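You operate a simulated robot arm through the tools that you are given. There is no shell and no other tool.

The job below is to be done with a simulated robot arm. You get a single attempt, and the scene is never put back.

JOB
Wind the strap back to 60 cm, tear it off and free it from the clip.
Fine: brake knob to FREE, wind by the reel's grip, knob to HOLD and leave it there; leave the clip switch at FREE.

Only the result counts: the job must be done as asked and must still hold three seconds after the hand-in. Knocking over, shifting, dropping, spilling or breaking anything else fails it.

ROBOT AND FRAMES
A 6-joint arm with a two-finger gripper, fixed in place. Base frame: the origin is at the foot of the arm, x ahead of it, y to its left, z up. Units: m, degrees, N and s.
Its first joint turns from -166.0 to 166.0 degrees. Payload 2.45 kg.
The TCP is the grasp point between the finger pads, 0.02 m short of the fingertips. In the tool frame z runs along the fingers and y along their closing line. Largest opening 0.14 m; the body of the gripper starts 0.168 m behind the TCP.
Orientation is told as [roll, pitch, yaw] about the base's x, y, z axes, in that order, counted from this pose: with the fingers straight down and closing along the base's y, the tool's x points along the base's -x, its y along +y and its z along -z.

CONTROLS
- The arm moves only by the tool arm_command. Its argument "deltas" is text: rows parted by semicolons, each of 7 numbers parted by spaces: the turn, a rotation vector about the tool's x, y, z in units of 6 degrees (1.0 is 6 degrees), then the shift along the tool's x, y, z in units of 40 mm (1.0 is 40 mm), then the opening, from 0 (shut) to 1 (fully open). In form: wx wy wz dx dy dz hand; .... A call has 1 to 20 rows; each row shifts and turns the commanded pose from where the row before left it, along the tool's axes as they then stand. A call with a number of a shift or a turn outside -1 to 1 is refused whole. Each row takes 0.2 s and may step no farther than 0.05 m and 8.6 degrees from the row before; otherwise, or with a gripper value out of range, the whole call is refused. A pose out of reach is approached as far as the arm can. The call stops where the force on the tool passes 40 N (or 10 N more than at its start, if that is more) or the arm is blocked; 0.2 s more then pass. Each finger travels about 0.045 m/s and halts on what it meets, pressing with about 31 N; the grip force reading is that of the motor and also rises with nothing between the fingers. The clock runs only during rows and for 0.2 s after the last one: add rows that do not move to give the fingers time. It gives the time, the measured TCP pose, the force on the tool (base axes), the opening and the grip force at its end, in the units of the frame above (readings bear some noise), with the torque about the TCP (base axes, N m) and any sound that the robot's microphone picked up, and new pictures: "views" is both (left out), scene, wrist or none.
- Cameras (640 x 400 px; columns grow to the right, rows downward): "scene" is fixed at [0.2198, -0.4984, 1.4806]; the picture's right is [0.71, -0.70, 0.00], its down [-0.23, -0.24, -0.94] and it looks along [0.66, 0.67, -0.33] (base axes); focal length 368 px, centre (320, 200). "wrist" rides on the gripper at [0.078, 0.011, -0.209] in the tool frame; the picture's right is [-0.14, 0.99, 0.00], its down [-0.92, -0.13, -0.37] and it looks along [-0.36, -0.05, 0.93] (tool axes); focal length 280 px, centre (320, 200). There is no depth. A picture from a camera that has moved, and an enlarged one, comes with that camera's place and axes in the base frame and with its lens. The place of the scene camera against the robot may be out by one fixed shift of up to 0.012 m in any direction.
- close_up(camera, box): a new picture of the part [left, top, right, bottom] of that camera's present view, enlarged. No time passes.
- close_job(): hands the job in; it is judged then, once.

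Places have to be worked out from the pictures, the camera data and where the tool is seen. Open the gripper and draw the arm clear of the work before you hand the job in, unless the task says otherwise.

The tools are called after "Call:" as a command line: name --argument value ..., lists and objects as JSON in quotes. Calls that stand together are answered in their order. arm_command: Moves the arm, as the interface text tells. Its arguments: {"type":"object","properties":{"deltas":{"type":"string"},"views":{"type":"string","enum":["both","scene","wrist","none"]}},"required":["deltas"]} The other tools are called the same way: close_up (camera, box) takes an enlarged picture of a part of a camera's view; close_job () hands the job in.

At the start:

```text
clock: 0.0
eef_pos: [0.7344, 0.0118, 1.2201]
tool_rot: [0.0, 0.0, 0.1]
wrist_force: [0.3, -0.8, 0.7]
ft_torque: [0.01, -0.02, 0.0]
width: 0.1398
gripper_force: 0.1
```

scene: 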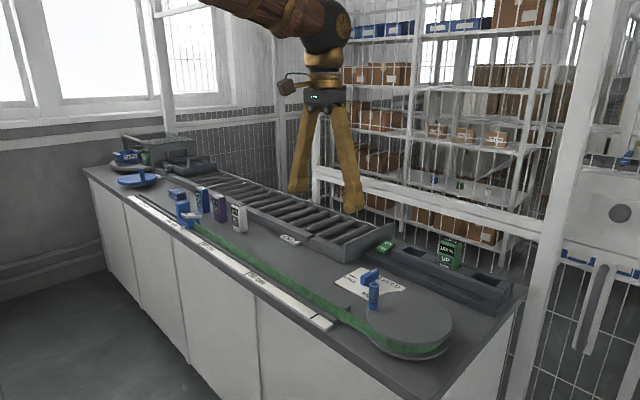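
wrist: 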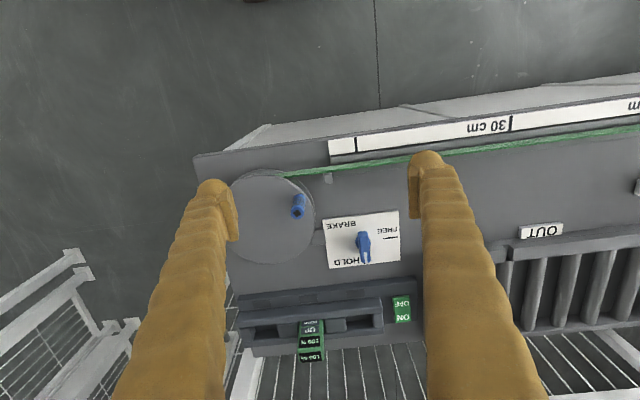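

I start by looking closer at the scene: the reel at the near right end, the brake knob, the strap along the ruler and the clip at the far end.

Call:
close_up --camera "scene" --box '[320, 220, 540, 370]'

Call:
close_up --camera "scene" --box '[90, 130, 310, 280]'

Call:
close_up --camera "wrist" --box '[190, 90, 450, 370]'

Call:
close_up --camera "wrist" --box '[400, 60, 640, 300]'

```text
2.67 times, centred on (430, 295) of scene
camera zoom: at [0.2198, -0.4984, 1.4806], right [0.71, -0.7, 0.0], down [-0.23, -0.24, -0.94], along [0.66, 0.67, -0.33], focal length 982 px, centre (27, -53)
```

zoom: 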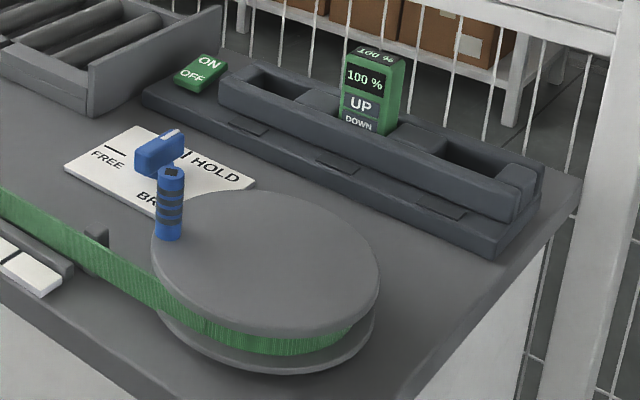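

```text
2.67 times, centred on (200, 205) of scene
camera zoom: at [0.2198, -0.4984, 1.4806], right [0.71, -0.7, 0.0], down [-0.23, -0.24, -0.94], along [0.66, 0.67, -0.33], focal length 982 px, centre (640, 187)
```

zoom: 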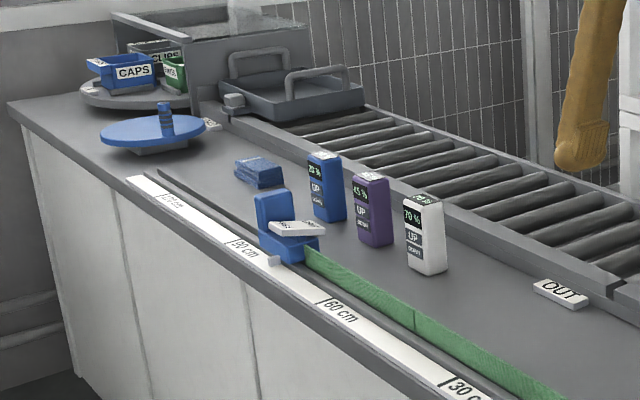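

```text
1.43 times, centred on (320, 230) of wrist
camera zoom: at [0.6561, 0.0237, 1.4293], right [0.14, 0.99, 0.0], down [0.92, -0.13, 0.37], along [0.36, -0.05, -0.93], focal length 401 px, centre (320, 157)
```

zoom: 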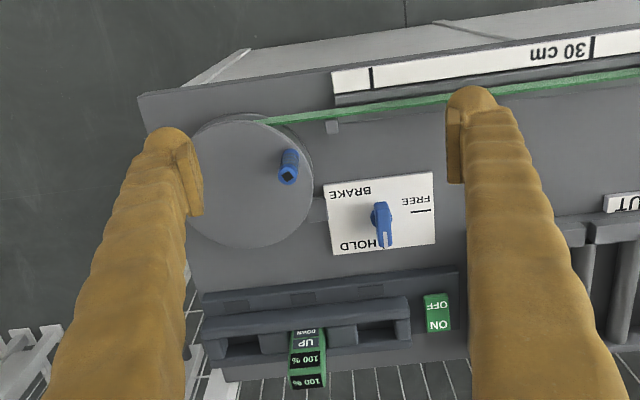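

```text
1.67 times, centred on (520, 180) of wrist
camera zoom: at [0.6561, 0.0237, 1.4293], right [0.14, 0.99, 0.0], down [0.92, -0.13, 0.37], along [0.36, -0.05, -0.93], focal length 467 px, centre (-13, 233)
```

zoom: 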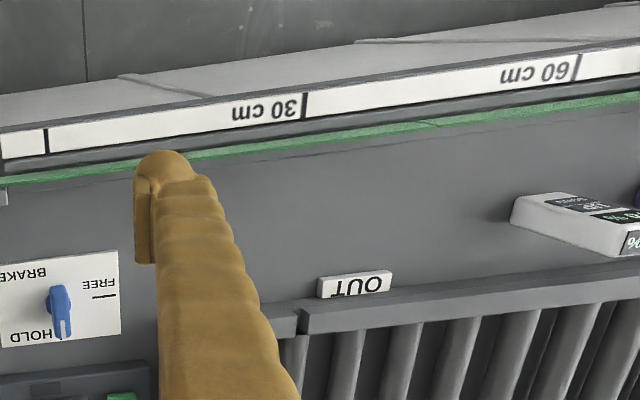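

The strap runs from the reel (about x 0.88, y -0.11) along the ruler in +y to the blue clip, which sits near 80 cm; the knob is at HOLD. I move high above the table toward the clip to look at it with the wrist camera.

Call:
arm_command --deltas "0 0 0 0.2 0.91 0.12 1; 0 0 0 0.2 0.91 0.12 1; 0 0 0 0.2 0.91 0.12 1; 0 0 0 0.2 0.91 0.12 1; 0 0 0 0.2 0.91 0.12 1; 0 0 0 0.2 0.91 0.12 1; 0 0 0 0.2 0.91 0.12 1; 0 0 0 0.2 0.91 0.12 1; 0 0 0 0.2 0.91 0.12 1; 0 0 0 0.2 0.91 0.12 1; 0 0 0 0.2 0.91 0.12 1; 0 0 0 0.2 0.91 0.12 1; 0 0 0 0.2 0.91 0.12 1; 0 0 0 0.2 0.91 0.12 1" --views "both"

```text
clock: 3.0
eef_pos: [0.6244, 0.5223, 1.1506]
tool_rot: [0.0, -0.1, 0.0]
wrist_force: [0.8, 0.0, 1.0]
ft_torque: [0.03, -0.07, -0.02]
width: 0.1397
gripper_force: 0.0
camera wrist: at [0.5466, 0.5337, 1.36], right [0.14, 0.99, 0.0], down [0.92, -0.13, 0.37], along [0.36, -0.05, -0.93], focal length 280 px, centre (320, 200)
```

scene: 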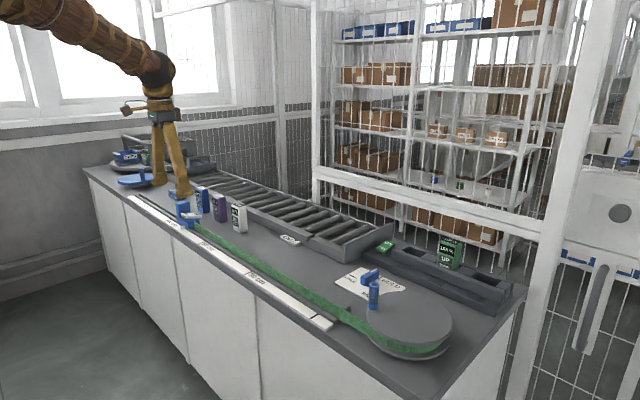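
wrist: 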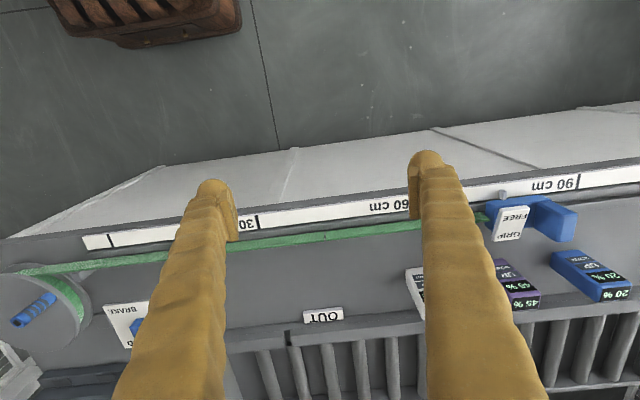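

Call:
close_up --camera "wrist" --box '[440, 140, 640, 310]'

Call:
close_up --camera "wrist" --box '[0, 200, 240, 350]'

Call:
close_up --camera "scene" --box '[150, 170, 260, 240]'

```text
2.35 times, centred on (540, 225) of wrist
camera zoom: at [0.5466, 0.5337, 1.36], right [0.14, 0.99, 0.0], down [0.92, -0.13, 0.37], along [0.36, -0.05, -0.93], focal length 660 px, centre (-198, 141)
```

zoom: 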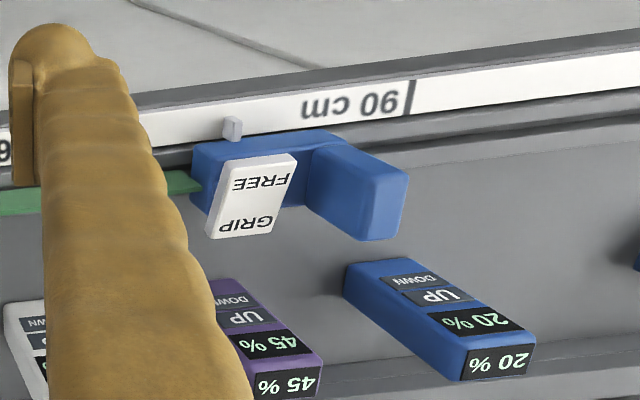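

```text
2.67 times, centred on (120, 275) of wrist
camera zoom: at [0.5466, 0.5337, 1.36], right [0.14, 0.99, 0.0], down [0.92, -0.13, 0.37], along [0.36, -0.05, -0.93], focal length 748 px, centre (853, 0)
```

zoom: 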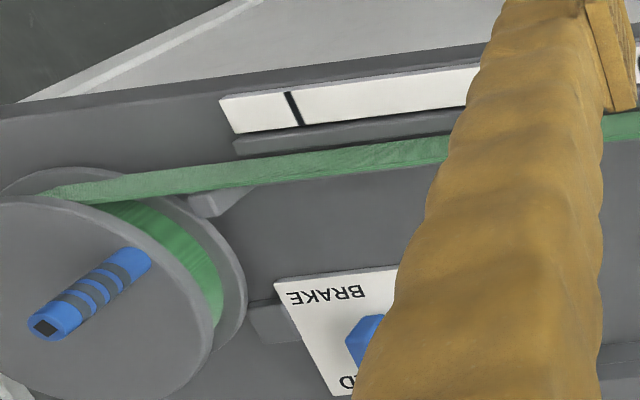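

```text
5.71 times, centred on (205, 205) of scene
camera zoom: at [0.2198, -0.4984, 1.4806], right [0.71, -0.7, 0.0], down [-0.23, -0.24, -0.94], along [0.66, 0.67, -0.33], focal length 2104 px, centre (977, 171)
```

zoom: 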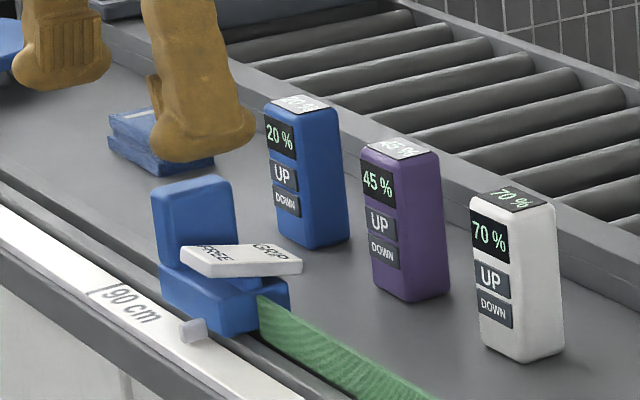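

The clip carries a pointer tab (about 80 cm now) and a FREE/GRIP rocker with a taller post behind it. I go back toward the reel at lower height to study the tear tooth, knob and reel grip.

Call:
arm_command --deltas "0 0 0 -0.136 -0.879 0.18 1; 0 0 0 -0.136 -0.879 0.18 1; 0 0 0 -0.136 -0.879 0.18 1; 0 0 0 -0.136 -0.879 0.18 1; 0 0 0 -0.136 -0.879 0.18 1; 0 0 0 -0.136 -0.879 0.18 1; 0 0 0 -0.136 -0.879 0.18 1; 0 0 0 -0.136 -0.879 0.18 1; 0 0 0 -0.136 -0.879 0.18 1; 0 0 0 -0.136 -0.879 0.18 1; 0 0 0 -0.136 -0.879 0.18 1; 0 0 0 -0.136 -0.879 0.18 1; 0 0 0 -0.136 -0.879 0.18 1; 0 0 0 -0.136 -0.879 0.18 1" --views "both"

```text
clock: 6.0
eef_pos: [0.6993, 0.0268, 1.0541]
tool_rot: [0.0, 0.0, 0.0]
wrist_force: [-0.5, 1.2, 0.2]
ft_torque: [0.02, -0.02, 0.02]
width: 0.1402
gripper_force: 0.1
camera wrist: at [0.6214, 0.0392, 1.2622], right [0.14, 0.99, 0.0], down [0.92, -0.13, 0.37], along [0.37, -0.05, -0.93], focal length 280 px, centre (320, 200)
```

scene: 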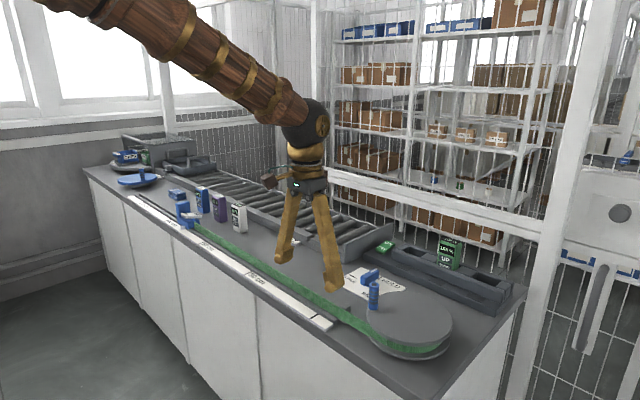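
wrist: 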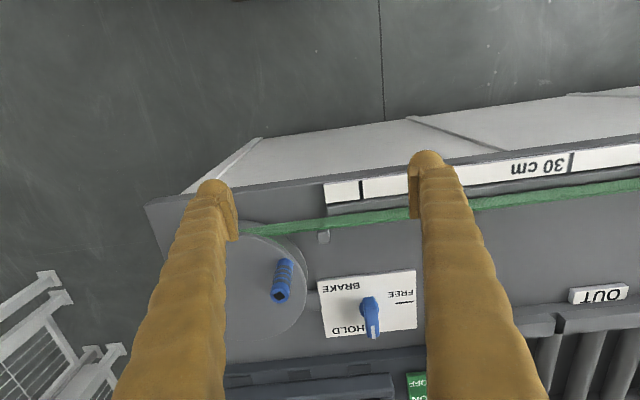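

Call:
close_up --camera "wrist" --box '[220, 170, 440, 350]'

Call:
close_up --camera "wrist" --box '[270, 200, 370, 260]'

Call:
close_up --camera "scene" --box '[310, 250, 470, 370]'

```text
2.22 times, centred on (330, 260) of wrist
camera zoom: at [0.6214, 0.0392, 1.2622], right [0.14, 0.99, 0.0], down [0.92, -0.13, 0.37], along [0.37, -0.05, -0.93], focal length 623 px, centre (298, 67)
```

zoom: 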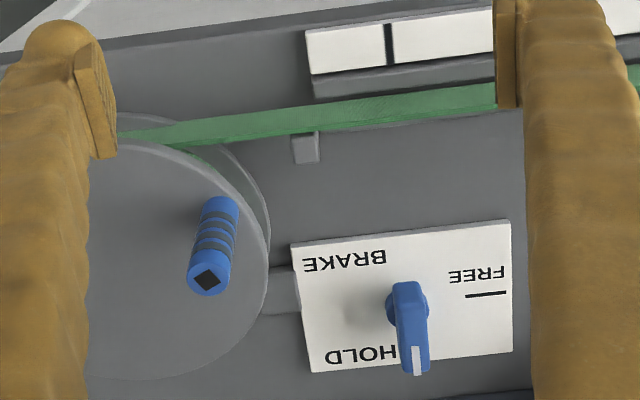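

```text
6.40 times, centred on (320, 230) of wrist
camera zoom: at [0.6214, 0.0392, 1.2622], right [0.14, 0.99, 0.0], down [0.92, -0.13, 0.37], along [0.37, -0.05, -0.93], focal length 1794 px, centre (320, 8)
```

zoom: 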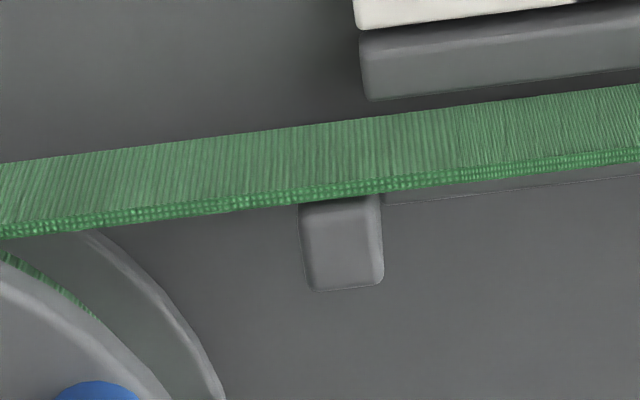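

```text
3.33 times, centred on (390, 310) of scene
camera zoom: at [0.2198, -0.4984, 1.4806], right [0.71, -0.7, 0.0], down [-0.23, -0.24, -0.94], along [0.66, 0.67, -0.33], focal length 1227 px, centre (87, -167)
```

zoom: 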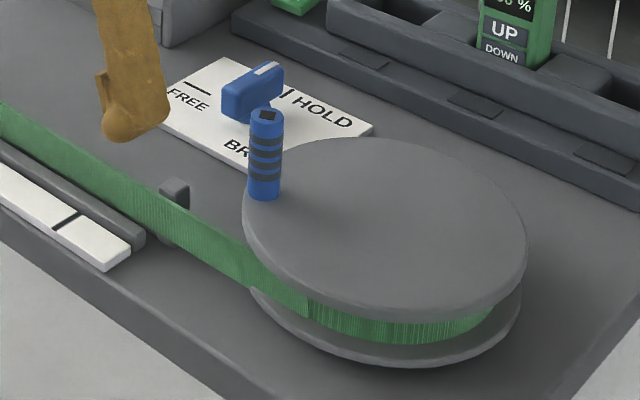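

I zoom further on the knob and the peg before reaching for them.

Call:
close_up --camera "wrist" --box '[310, 265, 420, 345]'

Call:
close_up --camera "scene" --box '[330, 250, 410, 310]'

```text
5.00 times, centred on (365, 305) of wrist
camera zoom: at [0.6214, 0.0392, 1.2622], right [0.14, 0.99, 0.0], down [0.92, -0.13, 0.37], along [0.37, -0.05, -0.93], focal length 1402 px, centre (95, -325)
```

zoom: 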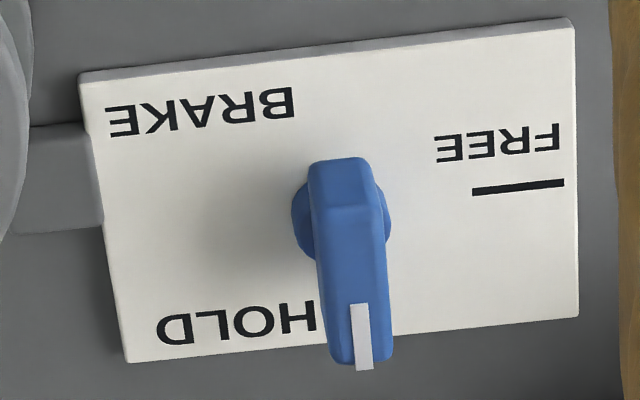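

```text
6.67 times, centred on (370, 280) of scene
camera zoom: at [0.2198, -0.4984, 1.4806], right [0.71, -0.7, 0.0], down [-0.23, -0.24, -0.94], along [0.66, 0.67, -0.33], focal length 2454 px, centre (-13, -333)
```

zoom: 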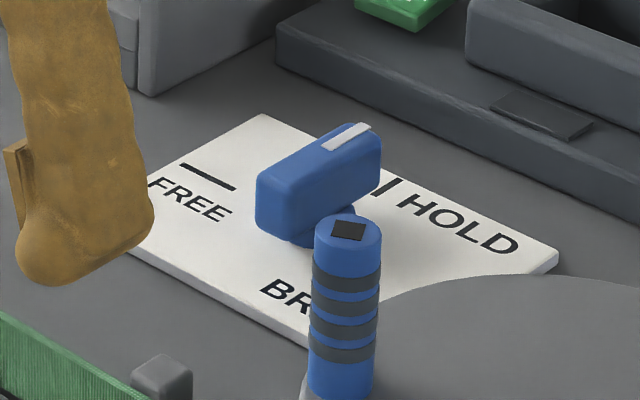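

Knob axis estimated at about (0.982, 0.073), bar about 7 cm long by 2.3 cm wide along x, top near z 0.91. I move above it at safe height and narrow the opening.

Call:
arm_command --deltas "0 0 0 -0.884 0.144 0 0.5; 0 0 0 -0.884 0.144 0 0.5; 0 0 0 -0.884 0.144 0 0.5; 0 0 0 -0.884 0.144 0 0.5; 0 0 0 -0.884 0.144 0 0.5; 0 0 0 -0.884 0.144 0 0.5; 0 0 0 -0.884 0.144 0 0.5; 0 0 0 -0.884 0.144 0 0.5; 0 0 0 0 0 0 0.5; 0 0 0 0 0 0 0.5" --views "both"

```text
clock: 8.2
eef_pos: [0.9806, 0.076, 1.0506]
tool_rot: [0.0, 0.0, 0.0]
wrist_force: [-0.2, -0.2, -0.9]
ft_torque: [0.0, -0.03, 0.02]
width: 0.0701
gripper_force: 0.1
camera wrist: at [0.9034, 0.0881, 1.2585], right [0.14, 0.99, 0.0], down [0.92, -0.13, 0.37], along [0.37, -0.05, -0.93], focal length 280 px, centre (320, 200)
```

scene: 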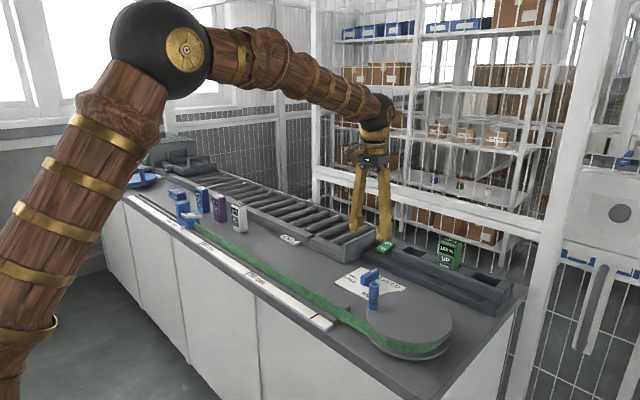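
wrist: 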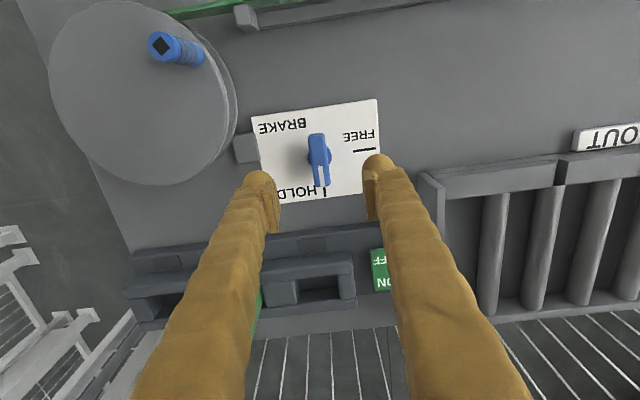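

Call:
close_up --camera "wrist" --box '[240, 90, 400, 210]'

Call:
close_up --camera "wrist" --box '[40, 0, 280, 200]'

Call:
close_up --camera "wrist" --box '[210, 0, 290, 50]'

```text
3.33 times, centred on (320, 150) of wrist
camera zoom: at [0.9034, 0.0881, 1.2585], right [0.14, 0.99, 0.0], down [0.92, -0.13, 0.37], along [0.37, -0.05, -0.93], focal length 935 px, centre (320, 367)
```

zoom: 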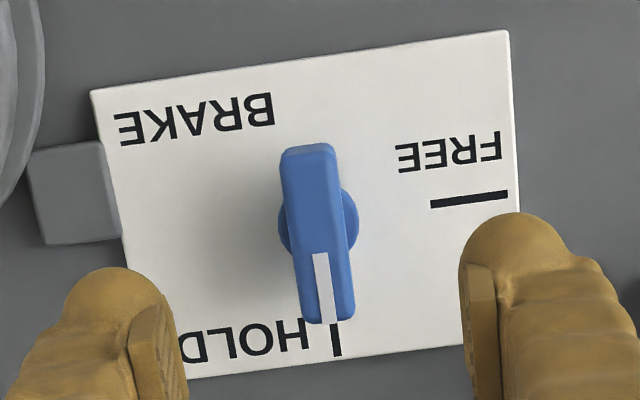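

```text
2.00 times, centred on (160, 100) of wrist
camera zoom: at [0.9034, 0.0881, 1.2585], right [0.14, 0.99, 0.0], down [0.92, -0.13, 0.37], along [0.37, -0.05, -0.93], focal length 561 px, centre (640, 400)
```

zoom: 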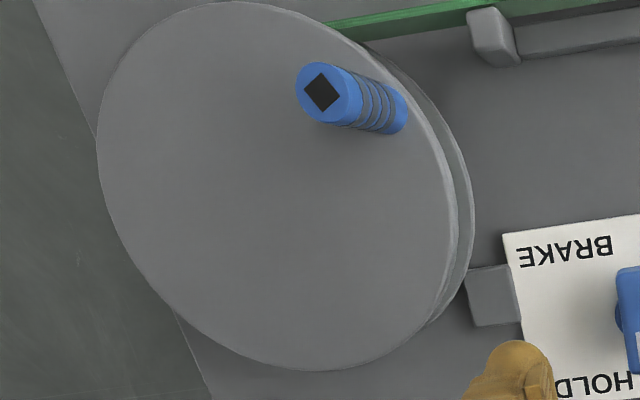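

```text
8.00 times, centred on (250, 25) of wrist
camera zoom: at [0.9034, 0.0881, 1.2585], right [0.14, 0.99, 0.0], down [0.92, -0.13, 0.37], along [0.37, -0.05, -0.93], focal length 2243 px, centre (880, 1600)
```

zoom: 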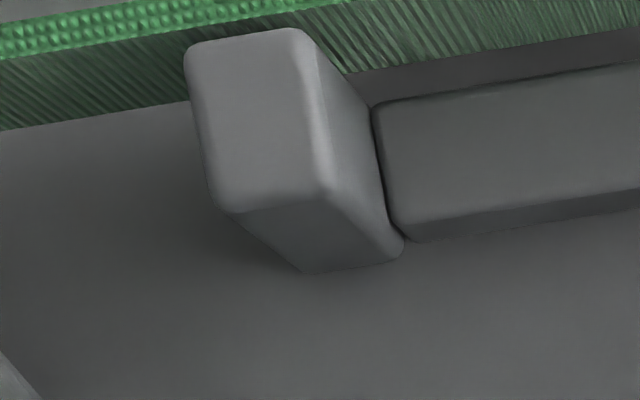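

Refined knob axis: about (0.988, 0.0755), bar top at z 0.91, aligned with x. I descend with fingers straddling the bar.

Call:
arm_command --deltas "0 0 0 -0.19 0 0.8 0.5; 0 0 0 0 0 0.8 0.5; 0 0 0 0 0 0.8 0.5; 0 0 0 0 0 0.7 0.5; 0 0 0 0 0 0.5 0.5; 0 0 0 0 0 0 0.5" --views "both"

```text
clock: 9.6
eef_pos: [0.9899, 0.0748, 0.9081]
tool_rot: [0.0, 0.1, 0.0]
wrist_force: [0.3, 0.1, -0.1]
ft_torque: [0.03, 0.01, 0.0]
width: 0.07
gripper_force: 0.1
camera wrist: at [0.912, 0.0879, 1.1168], right [0.14, 0.99, 0.0], down [0.92, -0.13, 0.37], along [0.37, -0.05, -0.93], focal length 280 px, centre (320, 200)
```

scene: 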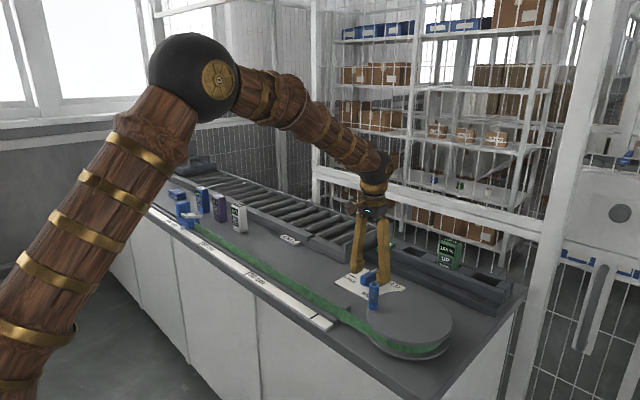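
wrist: 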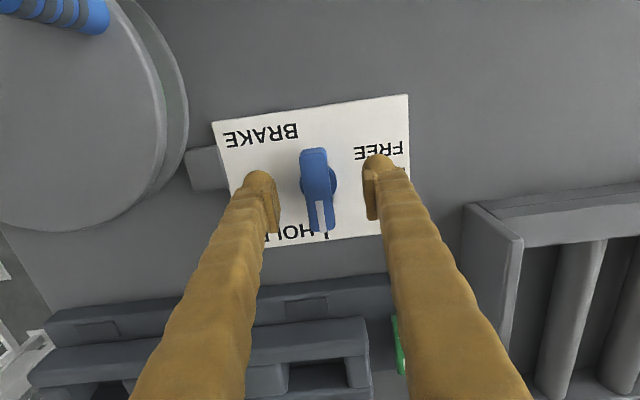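

Fingers straddle the bar well with tips just above the knob's disc. I close on the bar.

Call:
arm_command --deltas "0 0 0 0 0 0 0; 0 0 0 0 0 0 0; 0 0 0 0 0 0 0; 0 0 0 0 0 0 0; 0 0 0 0 0 0 0" --views "wrist"

```text
clock: 10.8
eef_pos: [0.9893, 0.0752, 0.9074]
tool_rot: [-0.2, 0.0, -0.2]
wrist_force: [-0.7, -28.7, -1.7]
ft_torque: [-0.31, 0.0, 0.02]
width: 0.0211
gripper_force: 44.4
camera wrist: at [0.912, 0.0866, 1.1169], right [0.14, 0.99, 0.0], down [0.92, -0.13, 0.37], along [0.36, -0.05, -0.93], focal length 280 px, centre (320, 200)
```

wrist: 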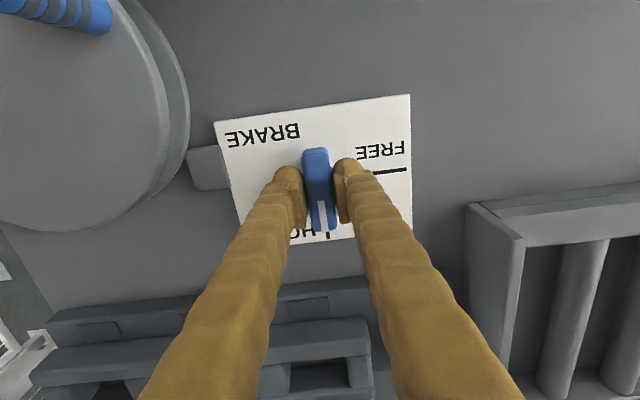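

Bar gripped (width 21 mm), but a -28.7 N side force shows I'm slightly off to +y. I shift a little in -y to relieve it.

Call:
arm_command --deltas "0 0 0 0 -0.04 0 0; 0 0 0 0 0 0 0" --views "none"

```text
clock: 11.4
eef_pos: [0.9903, 0.0748, 0.9082]
tool_rot: [0.0, 0.0, 0.0]
wrist_force: [3.1, -10.7, -1.3]
ft_torque: [-0.08, -0.02, 0.01]
width: 0.021
gripper_force: 45.4
```

Call:
arm_command --deltas "0 0 0 0 -0.022 0 0; 0 0 -0.5 0 0 0 0; 0 0 -1 0 0 0 0; 0 0 -1 0 0 0 0; 0 0 0 0 0 0 0" --views "none"

```text
clock: 12.7
eef_pos: [0.9891, 0.0752, 0.9077]
tool_rot: [0.0, 0.0, 15.0]
wrist_force: [2.5, 1.4, -2.9]
ft_torque: [-0.03, 0.0, -0.02]
width: 0.0208
gripper_force: 44.5
stopped in row 5: the force on the tool passed its limit at 40 N (the readings are from after the stop); the commanded pose is now the measured one
```

It turned 15° before a brief force spike stopped it; the forces are small now. I continue turning.

Call:
arm_command --deltas "0 0 -0.5 0 0 0 0; 0 0 -0.5 0 0 0 0; 0 0 -0.5 0 0 0 0; 0 0 -0.5 0 0 0 0; 0 0 0 0 0 0 0" --views "wrist"

```text
clock: 13.9
eef_pos: [0.9893, 0.0751, 0.9093]
tool_rot: [-0.1, -0.1, 27.1]
wrist_force: [13.5, 0.8, -0.6]
ft_torque: [0.04, -0.22, 0.01]
width: 0.0211
gripper_force: 45.0
camera wrist: at [0.9148, 0.0488, 1.117], right [-0.33, 0.94, 0.0], down [0.88, 0.3, 0.37], along [0.35, 0.12, -0.93], focal length 280 px, centre (320, 200)
```

wrist: 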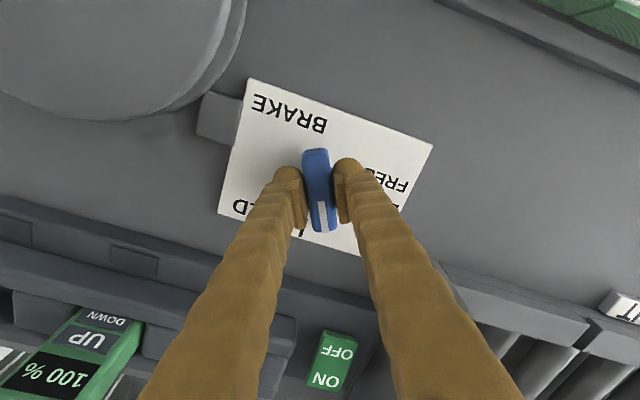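

The knob turns with the tool. I trim +x a little and keep turning.

Call:
arm_command --deltas "0 0 -0.5 -0.027 -0.014 0 0; 0 0 -0.5 0 0 0 0; 0 0 -0.5 0 0 0 0; 0 0 -0.5 0 0 0 0; 0 0 -0.5 0 0 0 0; 0 0 0 0 0 0 0" --views "none"

```text
clock: 15.3
eef_pos: [0.9887, 0.0746, 0.9082]
tool_rot: [0.0, 0.0, 42.1]
wrist_force: [-15.4, -6.1, -10.0]
ft_torque: [-0.06, 0.18, 0.01]
width: 0.0209
gripper_force: 45.4
```

Call:
arm_command --deltas "0 0 -0.5 0.02 0.006 0 0; 0 0 -0.5 0 0 0 0; 0 0 -0.5 0 0 0 0; 0 0 -0.5 0 0 0 0; 0 0 -0.5 0 0 0 0; 0 0 0 0 0 0 0" --views "none"

```text
clock: 16.7
eef_pos: [0.9902, 0.0731, 0.9084]
tool_rot: [0.0, -0.1, 57.2]
wrist_force: [5.8, -14.4, -12.5]
ft_torque: [-0.25, 0.01, -0.02]
width: 0.0209
gripper_force: 45.2
```

Call:
arm_command --deltas "0 0 -0.5 0.012 -0.026 0.015 0; 0 0 -0.5 0 0 0 0; 0 0 -0.5 0 0 0 0; 0 0 -0.5 0 0 0 0; 0 0 -0.5 0 0 0 0; 0 0 0 0 0 0 0" --views "none"

```text
clock: 18.1
eef_pos: [0.9902, 0.0738, 0.9085]
tool_rot: [0.0, 0.0, 72.1]
wrist_force: [-22.9, 26.2, 4.3]
ft_torque: [0.51, 0.17, 0.0]
width: 0.0209
gripper_force: 44.9
```

Call:
arm_command --deltas "0 0 0 -0.03 0.045 0 0; 0 0 -0.5 0 0 0 0; 0 0 -0.5 0 0 0 0; 0 0 -0.5 0 0 0 0; 0 0 0 0 0 0 0" --views "wrist"

```text
clock: 19.3
eef_pos: [0.9892, 0.074, 0.9074]
tool_rot: [-0.2, 0.0, 81.1]
wrist_force: [20.2, 2.8, 5.5]
ft_torque: [-0.07, -0.18, -0.01]
width: 0.021
gripper_force: 45.0
camera wrist: at [0.9668, -0.0014, 1.1171], right [-0.96, 0.29, 0.0], down [0.27, 0.89, 0.37], along [0.11, 0.35, -0.93], focal length 280 px, centre (320, 200)
```

wrist: 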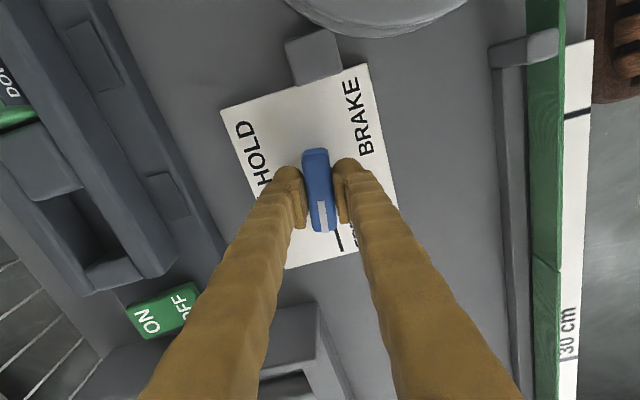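

Call:
arm_command --deltas "0 0 -0.5 0 -0.03 0 0; 0 0 -0.5 0 0 0 0; 0 0 -0.5 0 0 0 0; 0 0 0 0 0 0 0" --views "none"

```text
clock: 20.3
eef_pos: [0.9884, 0.0729, 0.9092]
tool_rot: [0.0, -0.1, 90.0]
wrist_force: [4.4, -8.3, 14.3]
ft_torque: [-0.08, -0.05, -0.04]
width: 0.0209
gripper_force: 44.8
```

The knob should now be at FREE (90°). I open and rise to inspect it.

Call:
arm_command --deltas "0 0 0 0 0 0 0.45; 0 0 0 0 0 0 0.45; 0 0 0 0 0 0 0.45; 0 0 0 0 0 0 0.45; 0 0 0 0 0 -0.7 0.45; 0 0 0 0 0 -0.9 0.45; 0 0 0 0 0 -0.9 0.45; 0 0 0 0 0 -0.9 0.45; 0 0 0 0 0 -0.6 0.45" --views "both"

```text
clock: 22.3
eef_pos: [0.9892, 0.0761, 1.0699]
tool_rot: [0.1, 0.0, 90.0]
wrist_force: [-0.4, -0.5, 0.0]
ft_torque: [-0.01, 0.02, 0.0]
width: 0.0631
gripper_force: 0.1
camera wrist: at [0.9795, -0.0019, 1.2786], right [-0.99, 0.14, 0.0], down [0.13, 0.92, 0.37], along [0.05, 0.37, -0.93], focal length 280 px, centre (320, 200)
```

scene: 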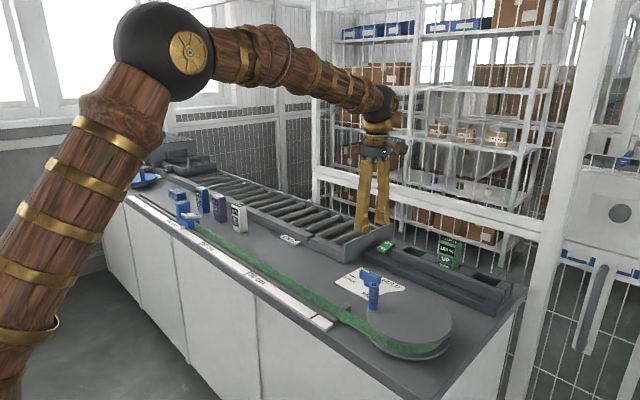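
wrist: 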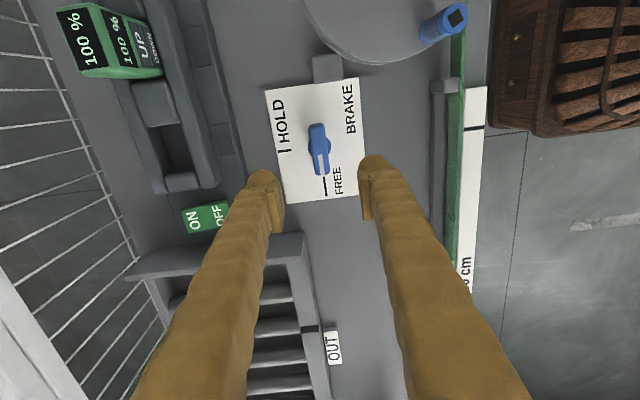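

Call:
close_up --camera "wrist" --box '[250, 50, 410, 230]'

Call:
close_up --camera "scene" --box '[320, 240, 470, 370]'

```text
2.22 times, centred on (330, 140) of wrist
camera zoom: at [0.9795, -0.0019, 1.2786], right [-0.99, 0.14, 0.0], down [0.13, 0.92, 0.37], along [0.05, 0.37, -0.93], focal length 623 px, centre (298, 333)
```

zoom: 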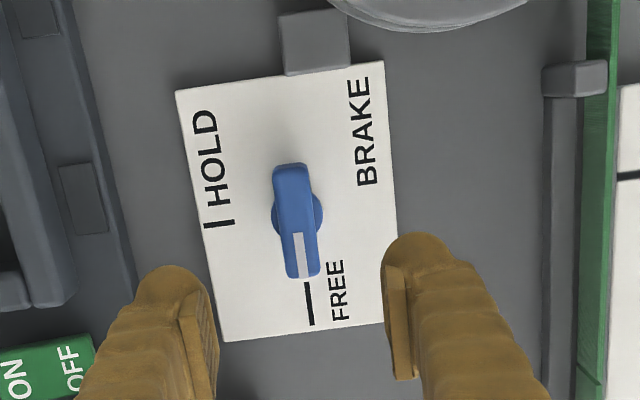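

```text
3.08 times, centred on (395, 305) of scene
camera zoom: at [0.2198, -0.4984, 1.4806], right [0.71, -0.7, 0.0], down [-0.23, -0.24, -0.94], along [0.66, 0.67, -0.33], focal length 1133 px, centre (89, -123)
```

zoom: 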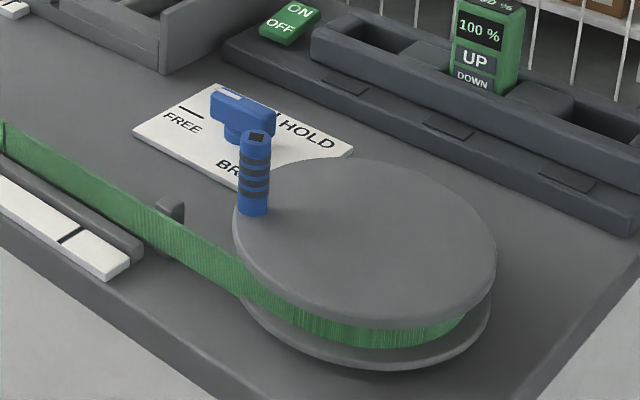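

The knob pointer is on FREE. Reel centre is about (0.890, -0.1225), the peg at (0.851, -0.0445) on a radius of about 88 mm, peg top z 0.98. I turn the tool so its closing line will be tangential at the peg (yaw -64°).

Call:
arm_command --deltas "0 0 1 0 0 0 0.45; 0 0 1 0 0 0 0.45; 0 0 1 0 0 0 0.45; 0 0 1 0 0 0 0.45; 0 0 1 0 0 0 0.45; 0 0 1 0 0 0 0.45; 0 0 1 0 0 0 0.45; 0 0 1 0 0 0 0.45; 0 0 1 0 0 0 0.45; 0 0 1 0 0 0 0.45; 0 0 1 0 0 0 0.45; 0 0 1 0 0 0 0.45; 0 0 1 0 0 0 0.45; 0 0 1 0 0 0 0.45; 0 0 1 0 0 0 0.45; 0 0 1 0 0 0 0.45; 0 0 1 0 0 0 0.45; 0 0 1 0 0 0 0.45; 0 0 1 0 0 0 0.45; 0 0 1 0 0 0 0.45" --views "none"

Call:
arm_command --deltas "0 0 1 0 0 0 0.45; 0 0 1 0 0 0 0.45; 0 0 1 0 0 0 0.45; 0 0 1 0 0 0 0.45; 0 0 1 0 0 0 0.45; 0 0 0.67 0 0 0 0.45; 0 0 0 -0.24 -0.884 0 0.45; 0 0 0 -0.24 -0.884 0 0.45; 0 0 0 -0.24 -0.884 0 0.45; 0 0 0 -0.24 -0.884 0 0.45; 0 0 0 -0.24 -0.884 0 0.45; 0 0 0 0 0 0 0.45" --views "both"

```text
clock: 26.5
eef_pos: [0.9894, 0.0743, 1.067]
tool_rot: [0.0, -0.1, -30.0]
wrist_force: [-0.8, -0.4, -1.2]
ft_torque: [0.02, 0.01, 0.01]
width: 0.0632
gripper_force: 0.1
```

```text
clock: 29.1
eef_pos: [0.8524, -0.047, 1.0678]
tool_rot: [0.1, 0.0, -64.0]
wrist_force: [0.1, -0.1, 0.6]
ft_torque: [-0.01, -0.02, 0.0]
width: 0.0631
gripper_force: 0.2
camera wrist: at [0.8285, 0.0285, 1.2764], right [0.95, 0.31, 0.0], down [0.29, -0.88, 0.37], along [0.12, -0.35, -0.93], focal length 280 px, centre (320, 200)
```

scene: 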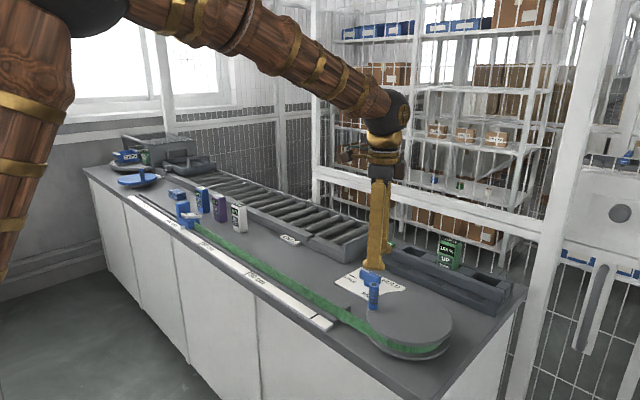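
wrist: 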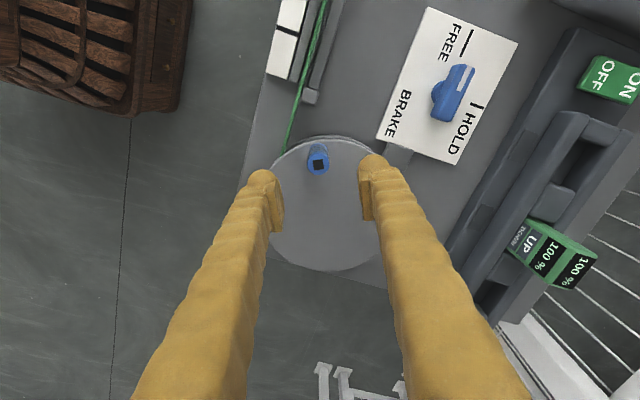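

The peg is right under the TCP. I descend around it (tips staying above the disc) and narrow the fingers to leave slight slack.

Call:
arm_command --deltas "0 0 0 0 0 0.8 0.45; 0 0 0 0 0 0.8 0.45; 0 0 0 0 0 0.8 0.45; 0 0 0 0 0 0.4 0.45; 0 0 0 0 0 0 0.25; 0 0 0 0 0 0 0.25; 0 0 0 0 0 0 0.25" --views "both"

```text
clock: 30.7
eef_pos: [0.8533, -0.0457, 0.9541]
tool_rot: [0.0, -0.1, -64.0]
wrist_force: [0.2, 0.0, 0.0]
ft_torque: [-0.03, 0.04, -0.01]
width: 0.0349
gripper_force: 0.1
camera wrist: at [0.8294, 0.0296, 1.1634], right [0.95, 0.31, 0.0], down [0.29, -0.88, 0.37], along [0.12, -0.35, -0.93], focal length 280 px, centre (320, 200)
```

scene: 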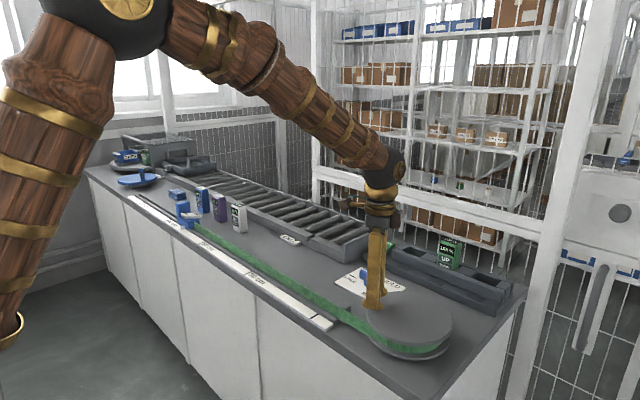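
wrist: 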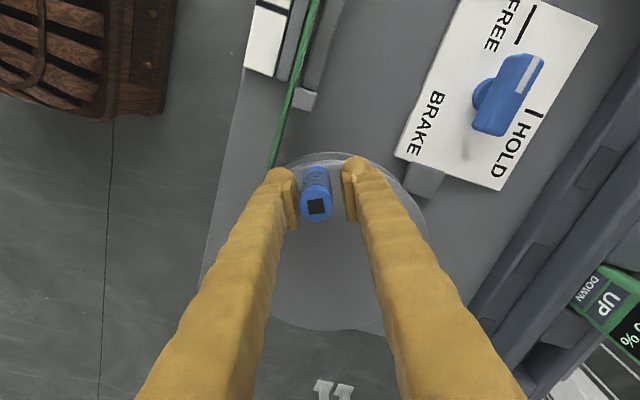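

The peg sits between the fingers with about 1 cm slack. I narrow to 28 mm and start the counter-clockwise arc (3° per row), checking pose and forces.

Call:
arm_command --deltas "0 0 0 0 0 0 0.2; 0 0 -0.5 -0.003 -0.1145 0 0.2; 0 0 -0.5 -0.003 -0.1145 0 0.2; 0 0 -0.5 -0.003 -0.1145 0 0.2; 0 0 -0.5 -0.003 -0.1145 0 0.2; 0 0 -0.5 -0.003 -0.1145 0 0.2; 0 0 -0.5 -0.003 -0.1145 0 0.2; 0 0 0 0 0 0 0.2" --views "both"

```text
clock: 32.5
eef_pos: [0.8292, -0.0621, 0.956]
tool_rot: [0.0, 0.0, -45.9]
wrist_force: [2.6, 4.4, 1.7]
ft_torque: [0.05, -0.02, 0.02]
width: 0.0309
gripper_force: 2.3
camera wrist: at [0.7835, 0.0025, 1.1645], right [0.81, 0.59, 0.0], down [0.55, -0.75, 0.37], along [0.22, -0.3, -0.93], focal length 280 px, centre (320, 200)
```

scene: 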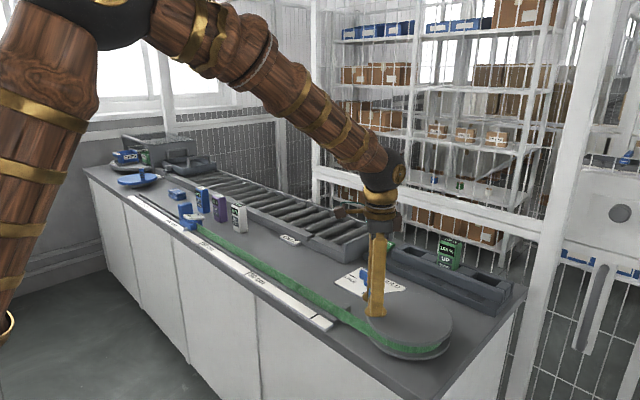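
wrist: 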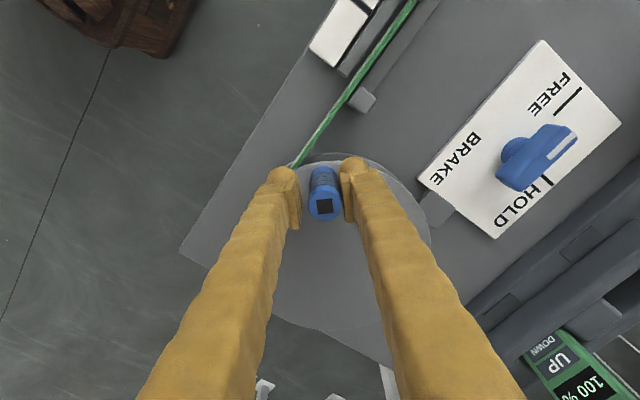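

Winding works with only ~5 N. I continue the arc by 54°.

Call:
arm_command --deltas "0 0 -0.5 -0.003 -0.1145 0 0.2; 0 0 -0.5 -0.003 -0.1145 0 0.2; 0 0 -0.5 -0.003 -0.1145 0 0.2; 0 0 -0.5 -0.003 -0.1145 0 0.2; 0 0 -0.5 -0.003 -0.1145 0 0.2; 0 0 -0.5 -0.003 -0.1145 0 0.2; 0 0 -0.5 -0.003 -0.1145 0 0.2; 0 0 -0.5 -0.003 -0.1145 0 0.2; 0 0 -0.5 -0.003 -0.1145 0 0.2; 0 0 -0.5 -0.003 -0.1145 0 0.2; 0 0 -0.5 -0.003 -0.1145 0 0.2; 0 0 -0.5 -0.003 -0.1145 0 0.2; 0 0 -0.5 -0.003 -0.1145 0 0.2; 0 0 -0.5 -0.003 -0.1145 0 0.2; 0 0 -0.5 -0.003 -0.1145 0 0.2; 0 0 -0.5 -0.003 -0.1145 0 0.2; 0 0 -0.5 -0.003 -0.1145 0 0.2; 0 0 -0.5 -0.003 -0.1145 0 0.2" --views "both"

```text
clock: 36.3
eef_pos: [0.8039, -0.1368, 0.9553]
tool_rot: [0.0, 0.1, 8.1]
wrist_force: [-0.2, 5.0, 1.8]
ft_torque: [0.06, 0.02, -0.02]
width: 0.0309
gripper_force: 1.9
camera wrist: at [0.725, -0.1367, 1.1637], right [0.0, 1.0, 0.0], down [0.93, 0.0, 0.37], along [0.37, 0.0, -0.93], focal length 280 px, centre (320, 200)
```

scene: 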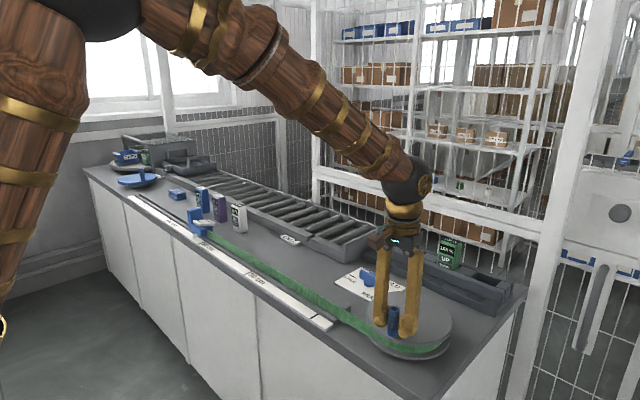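
wrist: 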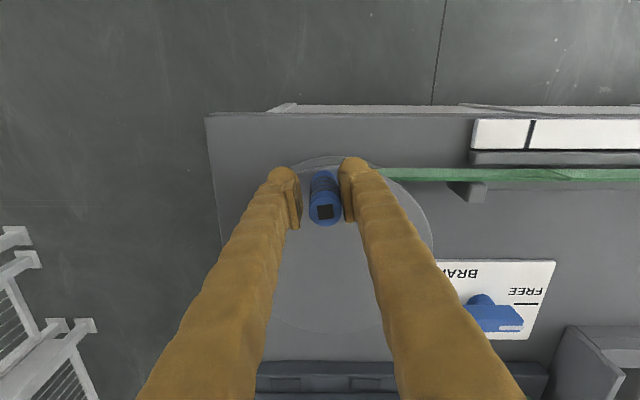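

Call:
close_up --camera "scene" --box '[150, 190, 260, 270]'

Call:
close_up --camera "scene" --box '[180, 205, 240, 250]'

```text
5.00 times, centred on (205, 230) of scene
camera zoom: at [0.2198, -0.4984, 1.4806], right [0.71, -0.7, 0.0], down [-0.23, -0.24, -0.94], along [0.66, 0.67, -0.33], focal length 1841 px, centre (895, 50)
```

zoom: 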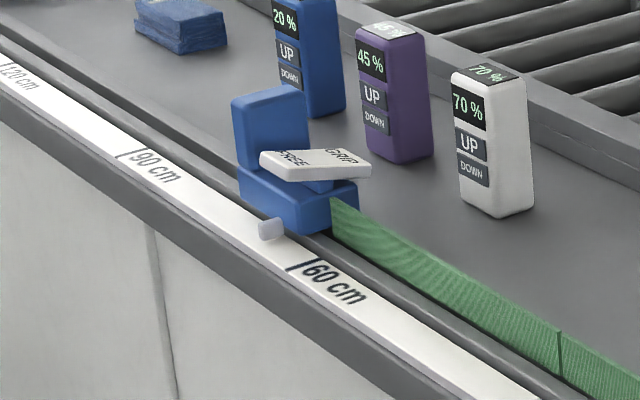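

```text
8.89 times, centred on (210, 228) of scene
camera zoom: at [0.2198, -0.4984, 1.4806], right [0.71, -0.7, 0.0], down [-0.23, -0.24, -0.94], along [0.66, 0.67, -0.33], focal length 3273 px, centre (1298, -44)
```

zoom: 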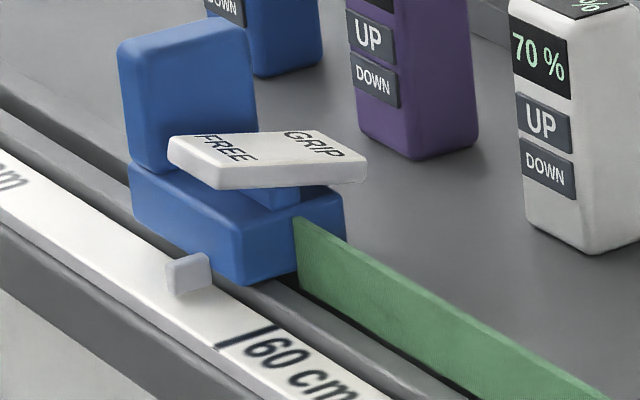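

In the scene view the pointer is now near 64.7 cm; it started around 75 cm. I wind another 27°, which should leave it about 1 cm short.

Call:
arm_command --deltas "0 0 -0.5 -0.003 -0.1145 0 0.2; 0 0 -0.5 -0.003 -0.1145 0 0.2; 0 0 -0.5 -0.003 -0.1145 0 0.2; 0 0 -0.5 -0.003 -0.1145 0 0.2; 0 0 -0.5 -0.003 -0.1145 0 0.2; 0 0 -0.5 -0.003 -0.1145 0 0.2; 0 0 -0.5 -0.003 -0.1145 0 0.2; 0 0 -0.5 -0.003 -0.1145 0 0.2; 0 0 -0.5 -0.003 -0.1145 0 0.2; 0 0 0 0 0 0 0.2" --views "both"

Call:
close_up --camera "scene" --box '[150, 190, 260, 270]'

Call:
close_up --camera "scene" --box '[180, 215, 230, 255]'

```text
clock: 38.5
eef_pos: [0.8169, -0.1772, 0.9561]
tool_rot: [-0.1, 0.1, 35.1]
wrist_force: [-2.7, 2.6, -1.8]
ft_torque: [0.03, 0.03, 0.0]
width: 0.0304
gripper_force: 2.3
camera wrist: at [0.7477, -0.2122, 1.1647], right [-0.46, 0.89, 0.0], down [0.83, 0.42, 0.37], along [0.33, 0.17, -0.93], focal length 280 px, centre (320, 200)
```

scene: 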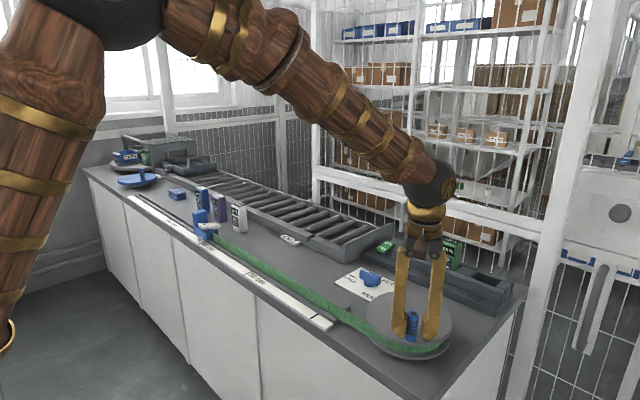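
wrist: 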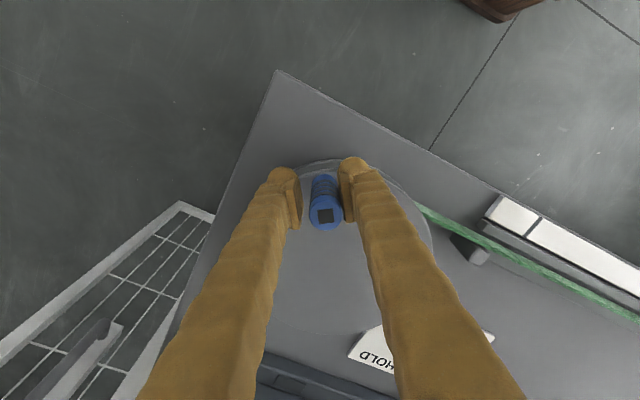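

```text
5.00 times, centred on (205, 230) of scene
camera zoom: at [0.2198, -0.4984, 1.4806], right [0.71, -0.7, 0.0], down [-0.23, -0.24, -0.94], along [0.66, 0.67, -0.33], focal length 1841 px, centre (895, 50)
```

zoom: 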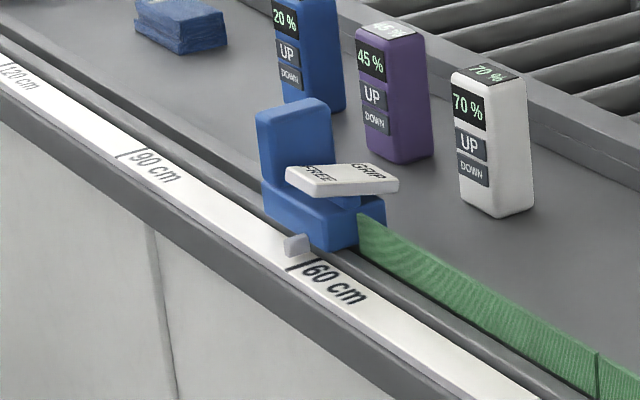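

```text
10.00 times, centred on (205, 235) of scene
camera zoom: at [0.2198, -0.4984, 1.4806], right [0.71, -0.7, 0.0], down [-0.23, -0.24, -0.94], along [0.66, 0.67, -0.33], focal length 3682 px, centre (1470, -150)
```

zoom: 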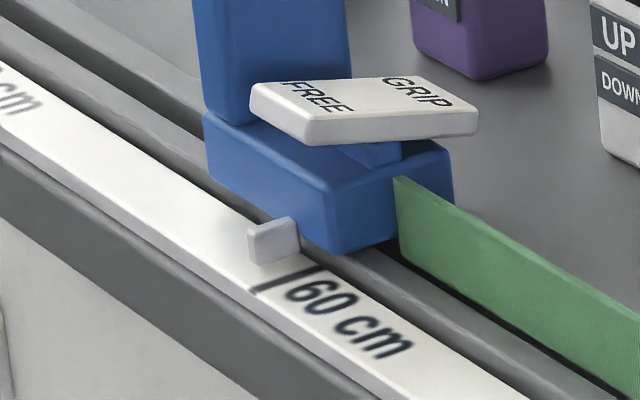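

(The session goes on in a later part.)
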